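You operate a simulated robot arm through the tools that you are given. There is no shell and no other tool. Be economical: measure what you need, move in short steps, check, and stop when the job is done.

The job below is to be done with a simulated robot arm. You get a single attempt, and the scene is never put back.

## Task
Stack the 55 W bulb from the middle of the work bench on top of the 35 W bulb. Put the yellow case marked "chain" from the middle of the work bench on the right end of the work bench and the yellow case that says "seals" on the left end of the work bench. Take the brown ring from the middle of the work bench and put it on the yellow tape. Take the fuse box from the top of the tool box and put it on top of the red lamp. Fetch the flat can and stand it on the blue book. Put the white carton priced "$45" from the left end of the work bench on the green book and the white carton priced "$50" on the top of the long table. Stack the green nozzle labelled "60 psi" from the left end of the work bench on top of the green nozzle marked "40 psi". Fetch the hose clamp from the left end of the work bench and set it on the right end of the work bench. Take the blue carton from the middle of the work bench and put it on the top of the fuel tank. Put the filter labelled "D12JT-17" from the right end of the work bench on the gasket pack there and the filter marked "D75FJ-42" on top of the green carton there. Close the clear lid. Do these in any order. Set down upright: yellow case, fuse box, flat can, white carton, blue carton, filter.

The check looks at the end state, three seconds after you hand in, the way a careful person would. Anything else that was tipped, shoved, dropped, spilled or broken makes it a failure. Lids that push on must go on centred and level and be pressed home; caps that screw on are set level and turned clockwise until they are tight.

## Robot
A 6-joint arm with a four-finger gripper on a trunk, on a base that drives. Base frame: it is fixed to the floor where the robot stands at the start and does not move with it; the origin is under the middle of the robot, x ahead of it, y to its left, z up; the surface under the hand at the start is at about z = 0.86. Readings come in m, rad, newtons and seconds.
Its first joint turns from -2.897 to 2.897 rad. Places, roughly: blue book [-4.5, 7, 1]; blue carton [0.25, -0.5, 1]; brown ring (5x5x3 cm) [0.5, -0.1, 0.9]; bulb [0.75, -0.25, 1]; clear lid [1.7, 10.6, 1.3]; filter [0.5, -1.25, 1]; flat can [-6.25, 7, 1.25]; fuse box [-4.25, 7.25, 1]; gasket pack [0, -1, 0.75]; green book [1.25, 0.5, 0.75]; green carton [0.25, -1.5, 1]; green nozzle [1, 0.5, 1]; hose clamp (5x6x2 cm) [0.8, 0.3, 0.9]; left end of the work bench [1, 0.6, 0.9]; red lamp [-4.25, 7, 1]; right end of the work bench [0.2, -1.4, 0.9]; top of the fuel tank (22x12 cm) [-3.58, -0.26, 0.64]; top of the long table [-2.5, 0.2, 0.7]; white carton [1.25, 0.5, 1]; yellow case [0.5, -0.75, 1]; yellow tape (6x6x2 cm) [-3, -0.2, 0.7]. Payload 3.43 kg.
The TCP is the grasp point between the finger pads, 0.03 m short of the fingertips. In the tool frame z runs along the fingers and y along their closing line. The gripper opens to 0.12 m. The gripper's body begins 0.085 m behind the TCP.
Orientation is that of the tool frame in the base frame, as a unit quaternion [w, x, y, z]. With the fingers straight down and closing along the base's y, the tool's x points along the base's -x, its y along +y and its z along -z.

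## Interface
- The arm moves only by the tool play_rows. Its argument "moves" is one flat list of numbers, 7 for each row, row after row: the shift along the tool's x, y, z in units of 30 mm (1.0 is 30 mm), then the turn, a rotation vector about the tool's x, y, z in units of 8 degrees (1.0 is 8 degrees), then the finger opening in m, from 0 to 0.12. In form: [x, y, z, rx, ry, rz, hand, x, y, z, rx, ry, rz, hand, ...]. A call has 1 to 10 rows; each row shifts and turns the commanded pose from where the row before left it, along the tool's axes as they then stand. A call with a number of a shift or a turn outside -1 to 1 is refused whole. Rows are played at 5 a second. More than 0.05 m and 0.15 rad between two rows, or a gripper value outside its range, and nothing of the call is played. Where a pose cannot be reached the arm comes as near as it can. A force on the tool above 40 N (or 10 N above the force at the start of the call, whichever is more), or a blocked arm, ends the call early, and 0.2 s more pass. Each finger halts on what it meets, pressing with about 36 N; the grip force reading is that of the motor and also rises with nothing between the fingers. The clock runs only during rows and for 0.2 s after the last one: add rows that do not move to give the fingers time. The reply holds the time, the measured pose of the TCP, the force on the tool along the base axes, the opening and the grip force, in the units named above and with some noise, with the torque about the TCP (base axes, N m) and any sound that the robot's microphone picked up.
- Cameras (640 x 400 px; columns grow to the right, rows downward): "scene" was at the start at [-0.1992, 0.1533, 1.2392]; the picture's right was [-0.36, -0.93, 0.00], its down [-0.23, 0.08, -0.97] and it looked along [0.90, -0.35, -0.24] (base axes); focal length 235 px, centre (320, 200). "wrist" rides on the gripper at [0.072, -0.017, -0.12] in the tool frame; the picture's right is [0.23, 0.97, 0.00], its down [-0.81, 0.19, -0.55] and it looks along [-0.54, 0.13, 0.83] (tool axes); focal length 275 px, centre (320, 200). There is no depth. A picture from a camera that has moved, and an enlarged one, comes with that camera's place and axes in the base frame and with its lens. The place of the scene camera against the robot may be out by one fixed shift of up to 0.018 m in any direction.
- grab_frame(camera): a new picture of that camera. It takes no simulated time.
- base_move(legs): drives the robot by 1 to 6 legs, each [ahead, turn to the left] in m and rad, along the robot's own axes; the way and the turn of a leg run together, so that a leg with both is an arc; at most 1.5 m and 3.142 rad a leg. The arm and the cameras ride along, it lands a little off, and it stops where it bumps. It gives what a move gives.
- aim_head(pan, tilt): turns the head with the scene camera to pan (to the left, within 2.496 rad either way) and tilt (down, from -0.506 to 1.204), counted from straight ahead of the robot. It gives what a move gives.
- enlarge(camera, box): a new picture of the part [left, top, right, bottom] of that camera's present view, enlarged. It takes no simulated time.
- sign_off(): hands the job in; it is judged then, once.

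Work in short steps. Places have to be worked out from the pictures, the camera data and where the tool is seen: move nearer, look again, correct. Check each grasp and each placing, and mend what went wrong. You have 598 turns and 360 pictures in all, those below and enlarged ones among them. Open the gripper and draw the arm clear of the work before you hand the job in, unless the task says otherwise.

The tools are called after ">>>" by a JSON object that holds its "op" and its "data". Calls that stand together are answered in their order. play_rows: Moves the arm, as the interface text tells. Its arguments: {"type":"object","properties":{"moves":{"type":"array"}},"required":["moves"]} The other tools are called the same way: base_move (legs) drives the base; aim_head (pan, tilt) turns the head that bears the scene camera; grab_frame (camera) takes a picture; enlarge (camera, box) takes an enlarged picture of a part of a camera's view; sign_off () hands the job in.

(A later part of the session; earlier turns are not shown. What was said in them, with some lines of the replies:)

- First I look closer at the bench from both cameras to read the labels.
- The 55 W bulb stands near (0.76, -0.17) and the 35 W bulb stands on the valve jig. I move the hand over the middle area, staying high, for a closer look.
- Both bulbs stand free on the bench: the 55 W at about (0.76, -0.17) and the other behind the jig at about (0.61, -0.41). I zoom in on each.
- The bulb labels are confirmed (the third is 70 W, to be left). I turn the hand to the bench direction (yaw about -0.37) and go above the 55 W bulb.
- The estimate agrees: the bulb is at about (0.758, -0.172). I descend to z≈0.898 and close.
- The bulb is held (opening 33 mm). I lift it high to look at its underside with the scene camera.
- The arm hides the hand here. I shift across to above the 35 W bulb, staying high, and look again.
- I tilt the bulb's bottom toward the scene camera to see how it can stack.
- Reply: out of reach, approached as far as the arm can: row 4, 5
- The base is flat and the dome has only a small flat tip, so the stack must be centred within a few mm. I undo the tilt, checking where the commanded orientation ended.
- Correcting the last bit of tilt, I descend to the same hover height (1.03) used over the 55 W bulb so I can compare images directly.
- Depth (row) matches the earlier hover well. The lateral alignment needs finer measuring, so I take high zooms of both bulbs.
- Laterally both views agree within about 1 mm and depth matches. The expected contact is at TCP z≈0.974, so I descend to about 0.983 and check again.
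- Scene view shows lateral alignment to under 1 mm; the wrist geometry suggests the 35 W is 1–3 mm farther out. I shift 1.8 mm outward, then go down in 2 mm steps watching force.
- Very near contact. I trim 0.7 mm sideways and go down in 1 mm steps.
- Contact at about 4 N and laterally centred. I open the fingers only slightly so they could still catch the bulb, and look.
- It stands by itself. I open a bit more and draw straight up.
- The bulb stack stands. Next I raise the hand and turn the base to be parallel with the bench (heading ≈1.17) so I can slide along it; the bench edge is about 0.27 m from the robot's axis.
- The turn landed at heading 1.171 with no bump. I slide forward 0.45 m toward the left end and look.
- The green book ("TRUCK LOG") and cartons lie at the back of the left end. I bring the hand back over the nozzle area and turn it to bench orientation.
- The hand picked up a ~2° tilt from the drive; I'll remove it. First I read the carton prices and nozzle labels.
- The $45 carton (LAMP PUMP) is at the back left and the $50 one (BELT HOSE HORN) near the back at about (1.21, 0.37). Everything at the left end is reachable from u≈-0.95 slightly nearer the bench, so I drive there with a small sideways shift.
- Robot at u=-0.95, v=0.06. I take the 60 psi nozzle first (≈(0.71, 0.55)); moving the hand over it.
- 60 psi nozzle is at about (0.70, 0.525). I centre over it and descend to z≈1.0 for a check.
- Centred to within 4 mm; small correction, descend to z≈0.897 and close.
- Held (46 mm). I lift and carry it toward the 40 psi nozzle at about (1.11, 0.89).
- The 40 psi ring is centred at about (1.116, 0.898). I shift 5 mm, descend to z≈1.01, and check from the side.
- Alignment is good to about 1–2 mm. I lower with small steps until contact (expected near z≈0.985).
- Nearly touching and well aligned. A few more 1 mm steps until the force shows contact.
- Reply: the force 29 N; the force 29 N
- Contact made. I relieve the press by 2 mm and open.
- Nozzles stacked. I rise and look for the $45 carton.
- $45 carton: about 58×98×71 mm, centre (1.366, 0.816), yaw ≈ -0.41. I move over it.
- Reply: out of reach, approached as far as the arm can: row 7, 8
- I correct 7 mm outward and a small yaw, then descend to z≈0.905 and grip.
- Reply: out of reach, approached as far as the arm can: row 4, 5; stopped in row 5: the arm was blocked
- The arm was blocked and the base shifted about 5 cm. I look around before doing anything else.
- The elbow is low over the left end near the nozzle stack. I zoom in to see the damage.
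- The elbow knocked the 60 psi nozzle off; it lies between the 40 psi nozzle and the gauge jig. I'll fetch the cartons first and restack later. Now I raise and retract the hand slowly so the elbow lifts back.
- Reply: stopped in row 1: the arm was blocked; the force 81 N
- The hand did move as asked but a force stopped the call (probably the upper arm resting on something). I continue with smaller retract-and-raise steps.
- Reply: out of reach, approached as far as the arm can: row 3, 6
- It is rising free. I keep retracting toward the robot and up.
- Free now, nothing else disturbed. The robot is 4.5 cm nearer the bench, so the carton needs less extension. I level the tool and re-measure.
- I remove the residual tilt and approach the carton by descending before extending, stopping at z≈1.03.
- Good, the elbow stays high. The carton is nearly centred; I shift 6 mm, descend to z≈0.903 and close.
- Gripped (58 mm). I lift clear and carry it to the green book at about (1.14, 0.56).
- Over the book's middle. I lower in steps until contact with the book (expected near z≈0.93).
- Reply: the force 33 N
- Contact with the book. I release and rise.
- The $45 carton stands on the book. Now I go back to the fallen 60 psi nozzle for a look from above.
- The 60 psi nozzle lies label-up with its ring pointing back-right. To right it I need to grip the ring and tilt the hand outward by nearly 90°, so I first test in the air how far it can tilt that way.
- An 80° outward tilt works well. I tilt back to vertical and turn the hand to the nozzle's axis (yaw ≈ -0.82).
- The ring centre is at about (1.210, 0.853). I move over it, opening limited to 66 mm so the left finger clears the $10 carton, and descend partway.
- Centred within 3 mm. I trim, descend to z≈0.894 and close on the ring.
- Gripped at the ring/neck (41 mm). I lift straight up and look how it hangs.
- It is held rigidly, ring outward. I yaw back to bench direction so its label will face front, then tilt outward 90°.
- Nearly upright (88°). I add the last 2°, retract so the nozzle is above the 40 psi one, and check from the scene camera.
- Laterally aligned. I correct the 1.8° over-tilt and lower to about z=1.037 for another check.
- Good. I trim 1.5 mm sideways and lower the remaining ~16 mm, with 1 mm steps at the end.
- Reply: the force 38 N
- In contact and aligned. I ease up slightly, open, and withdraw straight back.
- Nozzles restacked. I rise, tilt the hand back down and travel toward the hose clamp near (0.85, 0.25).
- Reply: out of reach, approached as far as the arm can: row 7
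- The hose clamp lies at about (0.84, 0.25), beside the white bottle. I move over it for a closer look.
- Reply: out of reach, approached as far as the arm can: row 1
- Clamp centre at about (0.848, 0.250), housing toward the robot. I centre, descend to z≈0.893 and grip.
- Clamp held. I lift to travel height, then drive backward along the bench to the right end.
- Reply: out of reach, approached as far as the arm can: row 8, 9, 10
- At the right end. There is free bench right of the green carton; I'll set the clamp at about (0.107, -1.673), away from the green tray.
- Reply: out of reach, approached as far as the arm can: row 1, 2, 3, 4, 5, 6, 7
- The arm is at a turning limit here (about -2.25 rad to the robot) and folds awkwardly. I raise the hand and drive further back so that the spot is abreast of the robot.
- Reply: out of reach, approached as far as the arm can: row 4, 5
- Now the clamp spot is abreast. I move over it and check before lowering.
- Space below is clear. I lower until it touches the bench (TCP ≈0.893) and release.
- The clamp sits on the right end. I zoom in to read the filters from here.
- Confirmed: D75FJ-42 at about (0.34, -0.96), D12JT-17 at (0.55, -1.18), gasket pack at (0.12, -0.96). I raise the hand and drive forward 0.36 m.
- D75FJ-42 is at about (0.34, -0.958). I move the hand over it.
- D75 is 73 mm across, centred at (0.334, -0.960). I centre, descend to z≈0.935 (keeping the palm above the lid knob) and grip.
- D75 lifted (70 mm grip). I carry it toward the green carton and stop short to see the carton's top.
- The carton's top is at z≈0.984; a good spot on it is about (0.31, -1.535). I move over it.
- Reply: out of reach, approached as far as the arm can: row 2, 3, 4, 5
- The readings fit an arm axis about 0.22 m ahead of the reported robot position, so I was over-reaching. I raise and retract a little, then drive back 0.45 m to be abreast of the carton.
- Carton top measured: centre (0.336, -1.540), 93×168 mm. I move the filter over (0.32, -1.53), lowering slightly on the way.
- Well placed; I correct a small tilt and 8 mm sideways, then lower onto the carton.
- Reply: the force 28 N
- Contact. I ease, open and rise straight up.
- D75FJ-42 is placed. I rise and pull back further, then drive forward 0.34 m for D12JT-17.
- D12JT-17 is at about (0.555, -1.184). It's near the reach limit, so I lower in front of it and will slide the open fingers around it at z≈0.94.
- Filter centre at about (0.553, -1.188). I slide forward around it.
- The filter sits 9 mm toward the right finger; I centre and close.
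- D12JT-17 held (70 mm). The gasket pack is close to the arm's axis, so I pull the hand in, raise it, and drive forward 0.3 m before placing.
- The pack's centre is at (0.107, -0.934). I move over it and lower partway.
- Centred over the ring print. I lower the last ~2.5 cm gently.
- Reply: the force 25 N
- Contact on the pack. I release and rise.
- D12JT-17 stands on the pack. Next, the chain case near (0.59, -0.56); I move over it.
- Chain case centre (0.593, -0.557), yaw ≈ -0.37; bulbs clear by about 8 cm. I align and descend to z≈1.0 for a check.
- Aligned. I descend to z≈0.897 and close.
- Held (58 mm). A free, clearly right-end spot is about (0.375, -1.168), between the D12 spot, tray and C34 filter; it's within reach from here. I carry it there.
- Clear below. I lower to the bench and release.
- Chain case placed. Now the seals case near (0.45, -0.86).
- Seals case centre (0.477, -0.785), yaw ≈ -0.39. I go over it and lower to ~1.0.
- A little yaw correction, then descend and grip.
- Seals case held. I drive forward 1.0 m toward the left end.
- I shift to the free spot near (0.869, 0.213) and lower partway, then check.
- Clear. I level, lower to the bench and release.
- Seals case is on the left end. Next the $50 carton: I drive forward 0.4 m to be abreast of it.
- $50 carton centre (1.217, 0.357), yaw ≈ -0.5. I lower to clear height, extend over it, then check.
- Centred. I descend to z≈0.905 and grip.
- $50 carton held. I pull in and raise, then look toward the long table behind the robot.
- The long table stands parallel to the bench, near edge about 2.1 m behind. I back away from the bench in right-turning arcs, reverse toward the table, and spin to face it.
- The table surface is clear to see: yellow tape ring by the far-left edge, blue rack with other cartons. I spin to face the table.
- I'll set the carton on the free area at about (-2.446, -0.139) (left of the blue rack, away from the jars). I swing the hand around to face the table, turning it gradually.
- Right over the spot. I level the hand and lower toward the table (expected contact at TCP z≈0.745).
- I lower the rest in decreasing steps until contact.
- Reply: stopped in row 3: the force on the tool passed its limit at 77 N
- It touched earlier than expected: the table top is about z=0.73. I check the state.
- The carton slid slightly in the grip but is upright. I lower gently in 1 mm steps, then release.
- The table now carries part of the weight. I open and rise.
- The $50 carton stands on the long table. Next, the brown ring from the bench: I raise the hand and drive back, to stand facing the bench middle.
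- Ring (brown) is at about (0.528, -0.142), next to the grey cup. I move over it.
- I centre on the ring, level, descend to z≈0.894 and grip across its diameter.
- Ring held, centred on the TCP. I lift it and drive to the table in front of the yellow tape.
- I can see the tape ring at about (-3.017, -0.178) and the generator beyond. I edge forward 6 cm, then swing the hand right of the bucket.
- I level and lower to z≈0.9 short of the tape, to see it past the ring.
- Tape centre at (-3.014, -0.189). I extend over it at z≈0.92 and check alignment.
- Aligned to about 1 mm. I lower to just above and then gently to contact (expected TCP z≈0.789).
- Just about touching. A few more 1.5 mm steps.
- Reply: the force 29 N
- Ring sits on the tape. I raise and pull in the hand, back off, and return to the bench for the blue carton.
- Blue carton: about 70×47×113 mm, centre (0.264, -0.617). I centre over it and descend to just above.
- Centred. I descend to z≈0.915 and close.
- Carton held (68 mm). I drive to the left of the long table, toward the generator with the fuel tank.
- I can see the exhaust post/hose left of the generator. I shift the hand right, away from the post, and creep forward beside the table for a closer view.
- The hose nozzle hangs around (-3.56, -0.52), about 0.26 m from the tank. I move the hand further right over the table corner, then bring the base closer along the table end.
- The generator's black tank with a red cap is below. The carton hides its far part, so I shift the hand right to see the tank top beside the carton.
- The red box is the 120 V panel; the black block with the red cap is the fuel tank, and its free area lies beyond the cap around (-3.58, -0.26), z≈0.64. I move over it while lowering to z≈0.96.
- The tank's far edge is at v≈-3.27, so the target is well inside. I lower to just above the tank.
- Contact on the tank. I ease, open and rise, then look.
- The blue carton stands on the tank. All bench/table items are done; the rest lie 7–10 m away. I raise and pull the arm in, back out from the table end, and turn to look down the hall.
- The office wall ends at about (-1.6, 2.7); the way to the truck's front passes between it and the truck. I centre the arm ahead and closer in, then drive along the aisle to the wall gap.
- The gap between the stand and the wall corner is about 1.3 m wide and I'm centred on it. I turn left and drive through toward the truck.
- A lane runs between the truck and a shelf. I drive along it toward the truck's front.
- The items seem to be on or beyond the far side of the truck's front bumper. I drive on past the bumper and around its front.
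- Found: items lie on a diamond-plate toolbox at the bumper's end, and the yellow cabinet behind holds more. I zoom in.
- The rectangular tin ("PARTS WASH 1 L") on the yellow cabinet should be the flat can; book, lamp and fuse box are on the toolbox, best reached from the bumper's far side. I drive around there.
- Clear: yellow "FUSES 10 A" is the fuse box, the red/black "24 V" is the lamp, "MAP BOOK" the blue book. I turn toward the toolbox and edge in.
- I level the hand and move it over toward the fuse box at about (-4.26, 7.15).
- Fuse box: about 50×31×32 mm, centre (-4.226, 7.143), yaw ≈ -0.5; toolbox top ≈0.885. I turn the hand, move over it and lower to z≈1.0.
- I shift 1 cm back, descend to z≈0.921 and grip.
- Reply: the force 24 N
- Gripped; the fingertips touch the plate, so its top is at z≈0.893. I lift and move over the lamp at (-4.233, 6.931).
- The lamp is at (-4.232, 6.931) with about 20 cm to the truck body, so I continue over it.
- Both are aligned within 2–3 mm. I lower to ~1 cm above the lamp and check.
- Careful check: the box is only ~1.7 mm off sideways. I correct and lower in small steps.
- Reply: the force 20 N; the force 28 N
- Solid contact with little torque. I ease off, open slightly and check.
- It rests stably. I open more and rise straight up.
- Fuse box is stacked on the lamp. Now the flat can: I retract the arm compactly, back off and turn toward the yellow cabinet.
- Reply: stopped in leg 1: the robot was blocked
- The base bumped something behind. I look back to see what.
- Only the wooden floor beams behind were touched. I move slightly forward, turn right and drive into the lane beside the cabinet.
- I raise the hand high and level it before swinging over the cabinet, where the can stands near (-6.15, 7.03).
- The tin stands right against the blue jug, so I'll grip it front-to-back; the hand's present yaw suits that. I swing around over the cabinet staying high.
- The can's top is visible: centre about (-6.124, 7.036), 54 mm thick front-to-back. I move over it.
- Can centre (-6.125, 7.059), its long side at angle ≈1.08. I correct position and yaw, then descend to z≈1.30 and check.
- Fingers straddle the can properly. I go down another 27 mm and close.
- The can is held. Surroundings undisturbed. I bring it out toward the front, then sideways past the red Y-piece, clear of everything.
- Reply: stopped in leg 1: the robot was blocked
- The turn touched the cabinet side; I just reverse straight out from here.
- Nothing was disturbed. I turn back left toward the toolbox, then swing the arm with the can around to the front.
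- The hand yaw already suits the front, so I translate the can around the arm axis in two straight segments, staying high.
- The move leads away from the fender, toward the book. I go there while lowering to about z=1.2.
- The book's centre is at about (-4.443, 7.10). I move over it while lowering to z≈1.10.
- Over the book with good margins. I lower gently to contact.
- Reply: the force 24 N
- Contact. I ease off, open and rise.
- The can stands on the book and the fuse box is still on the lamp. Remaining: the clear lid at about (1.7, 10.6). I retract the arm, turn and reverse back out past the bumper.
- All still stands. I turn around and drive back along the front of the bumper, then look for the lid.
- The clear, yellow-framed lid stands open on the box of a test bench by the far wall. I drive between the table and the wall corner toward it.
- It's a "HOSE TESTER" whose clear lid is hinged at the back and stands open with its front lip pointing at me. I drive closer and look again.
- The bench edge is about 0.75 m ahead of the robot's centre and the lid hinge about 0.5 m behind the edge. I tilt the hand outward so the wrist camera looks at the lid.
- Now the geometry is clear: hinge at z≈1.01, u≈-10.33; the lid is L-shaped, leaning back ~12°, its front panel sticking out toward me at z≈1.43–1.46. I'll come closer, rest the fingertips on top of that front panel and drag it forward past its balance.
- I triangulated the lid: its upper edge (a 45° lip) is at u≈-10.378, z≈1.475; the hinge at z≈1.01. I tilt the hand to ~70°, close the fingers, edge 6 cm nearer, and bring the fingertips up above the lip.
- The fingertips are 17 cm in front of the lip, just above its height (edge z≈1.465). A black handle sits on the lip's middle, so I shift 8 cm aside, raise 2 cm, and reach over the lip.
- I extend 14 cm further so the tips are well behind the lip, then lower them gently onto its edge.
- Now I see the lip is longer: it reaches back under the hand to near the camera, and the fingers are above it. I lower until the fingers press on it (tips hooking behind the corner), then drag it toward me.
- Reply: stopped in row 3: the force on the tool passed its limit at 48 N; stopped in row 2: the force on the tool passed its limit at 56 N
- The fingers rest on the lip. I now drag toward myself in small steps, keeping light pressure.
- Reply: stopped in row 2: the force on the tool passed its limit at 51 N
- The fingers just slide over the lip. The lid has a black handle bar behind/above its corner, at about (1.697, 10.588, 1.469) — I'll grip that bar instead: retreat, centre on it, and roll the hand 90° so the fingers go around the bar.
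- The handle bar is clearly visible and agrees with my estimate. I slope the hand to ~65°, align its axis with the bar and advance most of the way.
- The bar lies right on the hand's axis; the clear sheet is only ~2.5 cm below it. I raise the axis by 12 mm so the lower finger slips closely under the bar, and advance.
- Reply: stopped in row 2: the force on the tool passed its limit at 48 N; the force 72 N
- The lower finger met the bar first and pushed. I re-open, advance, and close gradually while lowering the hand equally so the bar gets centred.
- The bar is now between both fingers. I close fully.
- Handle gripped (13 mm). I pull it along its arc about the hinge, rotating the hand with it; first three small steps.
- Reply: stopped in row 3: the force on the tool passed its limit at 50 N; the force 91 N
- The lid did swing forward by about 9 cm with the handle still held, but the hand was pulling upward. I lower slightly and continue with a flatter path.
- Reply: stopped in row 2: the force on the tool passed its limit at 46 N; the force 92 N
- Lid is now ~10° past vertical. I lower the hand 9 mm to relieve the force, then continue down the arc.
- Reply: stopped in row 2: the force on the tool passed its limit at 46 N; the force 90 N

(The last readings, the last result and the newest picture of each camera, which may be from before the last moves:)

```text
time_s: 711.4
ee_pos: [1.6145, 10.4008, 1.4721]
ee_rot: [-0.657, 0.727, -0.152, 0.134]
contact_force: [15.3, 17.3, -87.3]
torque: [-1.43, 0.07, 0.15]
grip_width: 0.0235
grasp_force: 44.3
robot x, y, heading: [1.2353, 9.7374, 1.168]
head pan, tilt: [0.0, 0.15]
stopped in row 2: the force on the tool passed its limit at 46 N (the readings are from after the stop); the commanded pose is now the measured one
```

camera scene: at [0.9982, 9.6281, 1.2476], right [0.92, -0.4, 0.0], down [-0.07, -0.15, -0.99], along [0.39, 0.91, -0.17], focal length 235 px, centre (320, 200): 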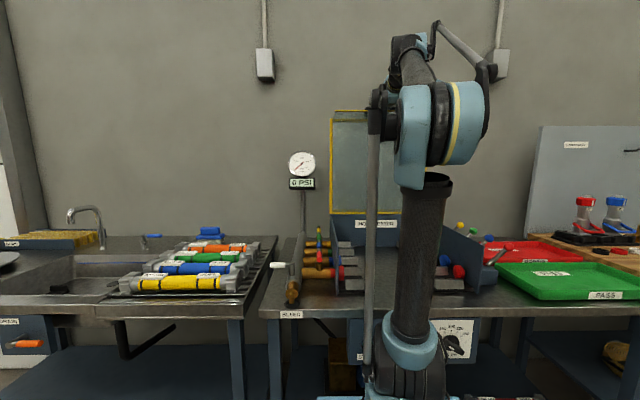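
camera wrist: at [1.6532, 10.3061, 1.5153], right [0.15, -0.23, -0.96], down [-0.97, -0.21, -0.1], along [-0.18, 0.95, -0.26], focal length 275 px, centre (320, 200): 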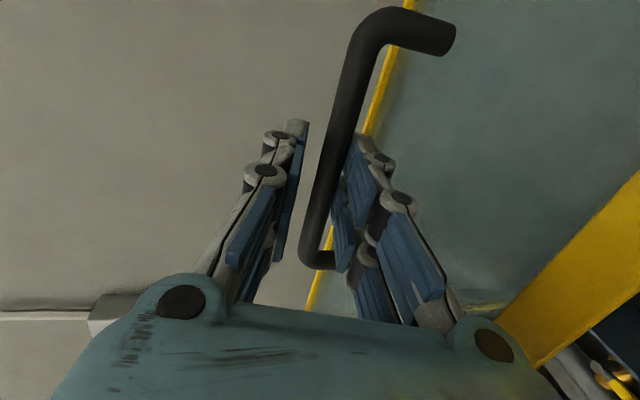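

>>> {"op": "play_rows", "data": {"moves": [0, 0.4, 0.05, 0, 0, 0, 0.005, 0, 0.1, 0, 0, 0, 0, 0.005]}}

>>> {"op": "play_rows", "data": {"moves": [0, 0.35, -0.45, 0, 0, 0, 0.005, 0, 0.35, -0.45, 0, 0, 0, 0.005, 0, 0.35, -0.45, 0, 0, 0, 0.005]}}

>>> {"op": "grab_frame", "data": {"camera": "wrist"}}

>>> {"op": "enlarge", "data": {"camera": "scene", "box": [270, 60, 450, 300]}}

```text
time_s: 712.0
ee_pos: [1.6104, 10.396, 1.4641]
ee_rot: [-0.659, 0.724, -0.153, 0.134]
contact_force: [0.4, -11.3, 37.5]
torque: [0.38, -1.27, 0.06]
grip_width: 0.0134
grasp_force: 44.9
robot x, y, heading: [1.2382, 9.7337, 1.167]
head pan, tilt: [0.0, 0.15]
```

```text
time_s: 712.2
ee_pos: [1.6052, 10.3845, 1.4654]
ee_rot: [-0.662, 0.722, -0.151, 0.135]
contact_force: [15.4, 20.8, -87.7]
torque: [-1.58, 0.1, 0.23]
grip_width: 0.0229
grasp_force: 44.7
robot x, y, heading: [1.239, 9.736, 1.164]
head pan, tilt: [0.0, 0.15]
stopped in row 1: the force on the tool passed its limit at 57 N (the readings are from after the stop); the commanded pose is now the measured one
```

```text
81 pictures are left
camera wrist: at [1.6245, 10.2471, 1.4932], right [0.17, -0.17, -0.97], down [-0.97, -0.2, -0.14], along [-0.17, 0.97, -0.2], focal length 275 px, centre (320, 200)
```

wrist: 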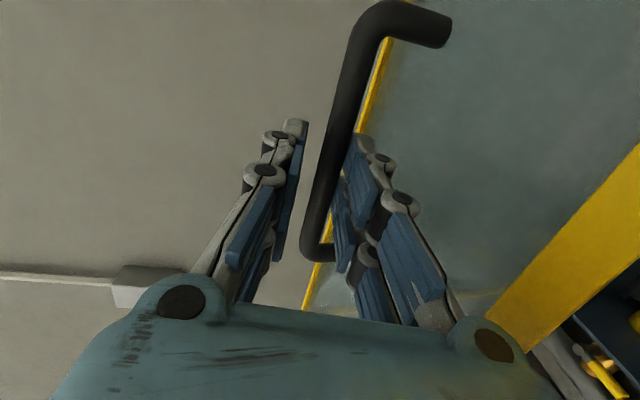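

```text
1.67 times, centred on (360, 180) of scene
camera zoom: at [0.9979, 9.6286, 1.2476], right [0.92, -0.4, 0.0], down [-0.07, -0.15, -0.99], along [0.39, 0.91, -0.17], focal length 391 px, centre (253, 233)
```

zoom: 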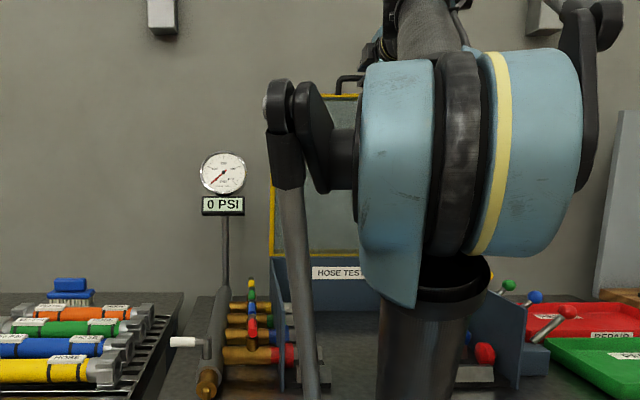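

The wedging comes from the hand not having turned as far as the lid. I turn the hand up by ~7° about the bar to match, then continue with the matched arc at half speed.

>>> {"op": "play_rows", "data": {"moves": [0, 0, 0, 0.42, 0, 0, 0.005, 0, 0, 0, 0.42, 0, 0, 0.005, 0, 0, 0, 0, 0, 0, 0.005]}}

>>> {"op": "play_rows", "data": {"moves": [0, 0.153, -0.454, 0.219, 0, 0, 0.005, 0, 0.153, -0.454, 0.219, 0, 0, 0.005, 0, 0.153, -0.454, 0.219, 0, 0, 0.005, 0, 0.153, -0.454, 0.219, 0, 0, 0.005]}}

>>> {"op": "grab_frame", "data": {"camera": "wrist"}}

```text
time_s: 713.0
ee_pos: [1.6032, 10.384, 1.4696]
ee_rot: [-0.679, 0.704, -0.154, 0.137]
contact_force: [17.1, 6.1, -46.3]
torque: [-1.24, -0.6, -0.58]
grip_width: 0.0318
grasp_force: 22.7
out of reach, approached as far as the arm can: row 2
robot x, y, heading: [1.2395, 9.7352, 1.164]
head pan, tilt: [0.0, 0.15]
```

```text
time_s: 714.0
ee_pos: [1.5525, 10.352, 1.4543]
ee_rot: [-0.688, 0.692, -0.175, 0.133]
contact_force: [0.1, -0.5, -0.2]
torque: [0.01, 0.02, 0.03]
grip_width: 0.0042
grasp_force: 0.0
out of reach, approached as far as the arm can: row 1, 2, 3, 4
robot x, y, heading: [1.2375, 9.7314, 1.164]
head pan, tilt: [0.0, 0.15]
```

```text
79 pictures are left
camera wrist: at [1.5672, 10.2132, 1.4688], right [0.15, -0.09, -0.98], down [-0.98, -0.15, -0.14], along [-0.14, 0.98, -0.11], focal length 275 px, centre (320, 200)
```

wrist: 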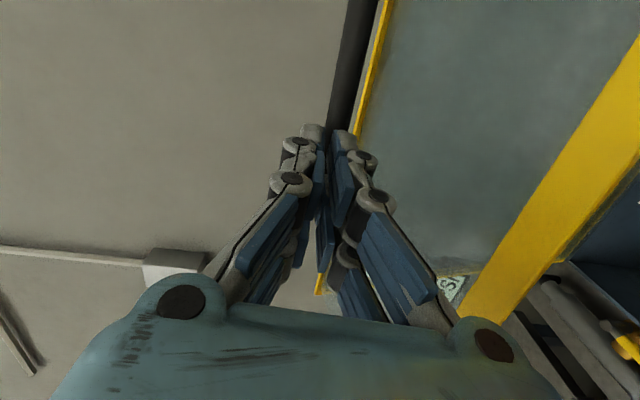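

The fingers slipped off, but the lid stays where it is, leaning forward ~18°. Now I can hook behind the bar from above: I back off, rise, slope the hand to ~55°, and reach over the bar.

>>> {"op": "play_rows", "data": {"moves": [0.3, -0.9, -0.7, 0, 0, 0, 0, 0.3, -0.9, -0.7, 0, 0, 0, 0, 0.3, -0.9, -0.7, 0, 0, 0, 0, 0, 0, 0, -0.82, 0, 0, 0, 0, 0, 0, -0.82, 0, 0, 0, 0, 0, 0, -0.82, 0, 0, 0, 0, 0, 0, -0.82, 0, 0, 0, 0, 0, 0, 0, 0, 0, 0]}}

>>> {"op": "grab_frame", "data": {"camera": "wrist"}}

```text
time_s: 715.8
ee_pos: [1.5434, 10.2913, 1.535]
ee_rot: [-0.511, 0.831, -0.193, 0.102]
contact_force: [1.4, 0.3, -1.0]
torque: [-0.01, 0.02, -0.03]
grip_width: 0.0001
grasp_force: 33.5
out of reach, approached as far as the arm can: row 2, 3
robot x, y, heading: [1.2402, 9.7318, 1.166]
head pan, tilt: [0.0, 0.15]
```

```text
78 pictures are left
camera wrist: at [1.569, 10.1702, 1.6023], right [0.0, -0.49, -0.87], down [-0.98, -0.18, 0.1], along [-0.21, 0.85, -0.48], focal length 275 px, centre (320, 200)
```

wrist: 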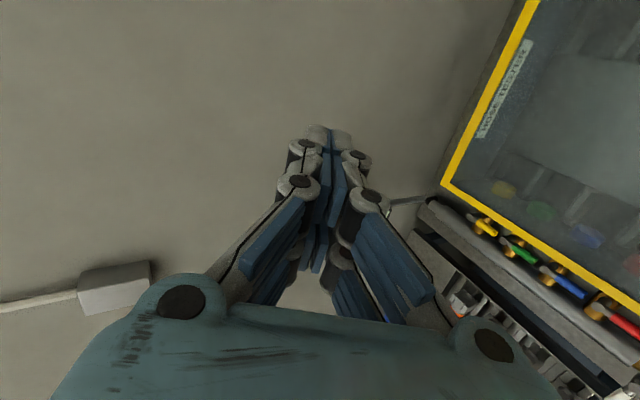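

The view suggests the lid has dropped. I check with the scene camera.

>>> {"op": "grab_frame", "data": {"camera": "scene"}}

```text
77 pictures are left
camera scene: at [0.9955, 9.6246, 1.2467], right [0.92, -0.4, 0.0], down [-0.06, -0.15, -0.99], along [0.39, 0.91, -0.16], focal length 235 px, centre (320, 200)
```

scene: 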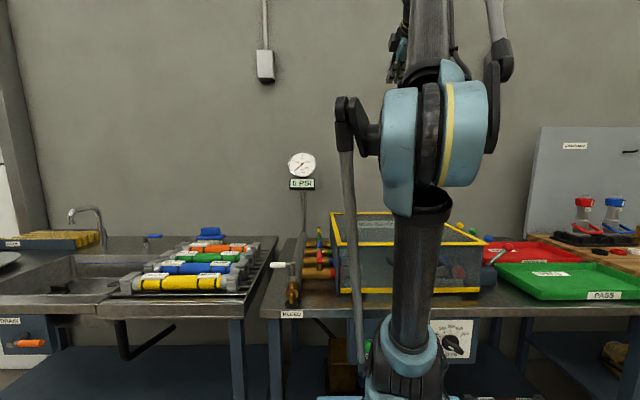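

The lid fell closed by itself. I zoom to verify it is fully shut, and move the arm aside for a clear view.

>>> {"op": "play_rows", "data": {"moves": [0, 0, -0.9, 0, 0, 0, 0, 0, 0, -0.9, 0, 0, 0, 0, 0, 0, -0.6, 0, 0, 0, 0]}}

>>> {"op": "aim_head", "data": {"pan": -0.1, "tilt": 0.3}}

>>> {"op": "enlarge", "data": {"camera": "scene", "box": [270, 130, 480, 270]}}

>>> {"op": "grab_frame", "data": {"camera": "wrist"}}

```text
time_s: 716.6
ee_pos: [1.5194, 10.2362, 1.5606]
ee_rot: [-0.513, 0.83, -0.193, 0.102]
contact_force: [-0.4, 0.4, 0.7]
torque: [0.0, 0.01, -0.01]
grip_width: 0.0
grasp_force: 33.0
out of reach, approached as far as the arm can: row 3
robot x, y, heading: [1.2416, 9.7336, 1.163]
head pan, tilt: [0.0, 0.15]
```

```text
time_s: 717.3
ee_pos: [1.5183, 10.2371, 1.5604]
ee_rot: [-0.514, 0.83, -0.192, 0.103]
contact_force: [0.4, -0.6, 0.5]
torque: [0.02, 0.02, -0.03]
grip_width: 0.0
grasp_force: 33.2
robot x, y, heading: [1.2405, 9.7358, 1.164]
head pan, tilt: [-0.099, 0.3]
```

```text
2.86 times, centred on (375, 200) of scene
camera zoom: at [1.0039, 9.621, 1.2327], right [0.87, -0.48, 0.0], down [-0.15, -0.27, -0.95], along [0.46, 0.83, -0.31], focal length 670 px, centre (163, 200)
```

zoom: 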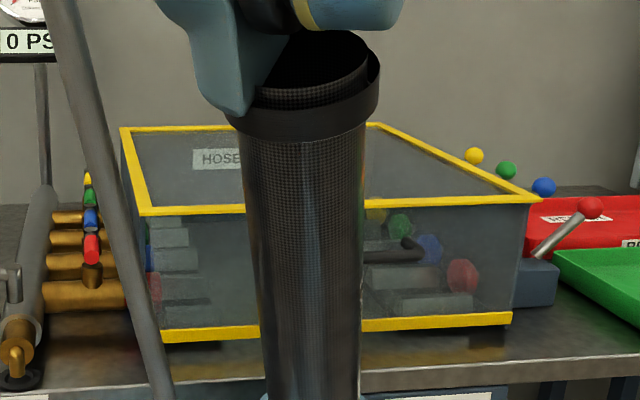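

```text
75 pictures are left
camera wrist: at [1.5442, 10.1158, 1.6287], right [0.0, -0.49, -0.87], down [-0.98, -0.18, 0.1], along [-0.21, 0.85, -0.48], focal length 275 px, centre (320, 200)
```

wrist: 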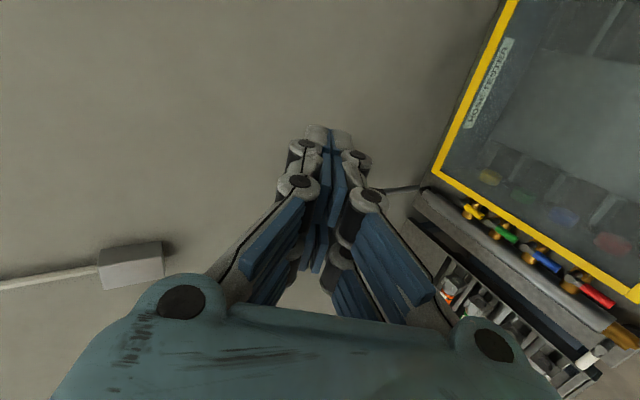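

Geometry check: the lid's front edge is at z≈1.004, level with its hinge (1.006), so it is fully closed. I open the gripper and draw the arm and robot clear.

>>> {"op": "play_rows", "data": {"moves": [0, 0, 0, 0, 0, 0, 0.06, 0, 0, -0.5, 0, 0, 0, 0.08, 0, 0, 0, 0, 0, 0, 0.08]}}

>>> {"op": "base_move", "data": {"legs": [[-0.45, 0]]}}

>>> {"op": "grab_frame", "data": {"camera": "scene"}}

```text
time_s: 718.1
ee_pos: [1.518, 10.2264, 1.5575]
ee_rot: [-0.512, 0.831, -0.193, 0.102]
contact_force: [0.4, 0.5, 0.1]
torque: [0.0, -0.03, 0.02]
grip_width: 0.0798
grasp_force: 0.1
out of reach, approached as far as the arm can: row 2
robot x, y, heading: [1.2413, 9.7344, 1.165]
head pan, tilt: [-0.099, 0.3]
```

```text
time_s: 720.9
ee_pos: [1.3402, 9.8205, 1.5576]
ee_rot: [-0.513, 0.831, -0.191, 0.1]
contact_force: [0.7, 0.1, -1.0]
torque: [0.0, 0.01, 0.0]
grip_width: 0.0802
grasp_force: 0.1
robot x, y, heading: [1.0673, 9.3249, 1.166]
head pan, tilt: [-0.099, 0.3]
```

```text
74 pictures are left
camera scene: at [0.8301, 9.2118, 1.2327], right [0.88, -0.48, 0.0], down [-0.15, -0.27, -0.95], along [0.46, 0.83, -0.31], focal length 235 px, centre (320, 200)
```

scene: 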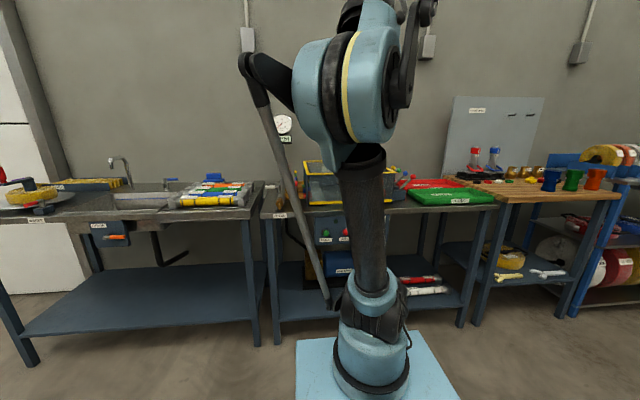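

The lid is closed, the gripper is open and the arm is clear of everything, so I hand the job in.

>>> {"op": "sign_off", "data": {}}

```text
The job is handed in.
```

I've done every item on the list and handed the job in. Three things went less than cleanly:

- **60 psi nozzle:** the elbow knocked it off after I first stacked it. I picked it up, turned it upright and stacked it again on the 40 psi nozzle, which stayed upright.
- **Clear lid:** the gripper slipped off its handle partway and the lid dropped shut on its own. It looks fully closed, because its front edge is level with the hinge.
- **Bumps:** the robot's base touched the wooden floor beams by the wall and, while turning, apparently the yellow cabinet. Nothing fell over in the pictures afterwards.

I didn't drive back at the end to look at the workbench and long table again. The stacks there were standing in the last pictures I took.
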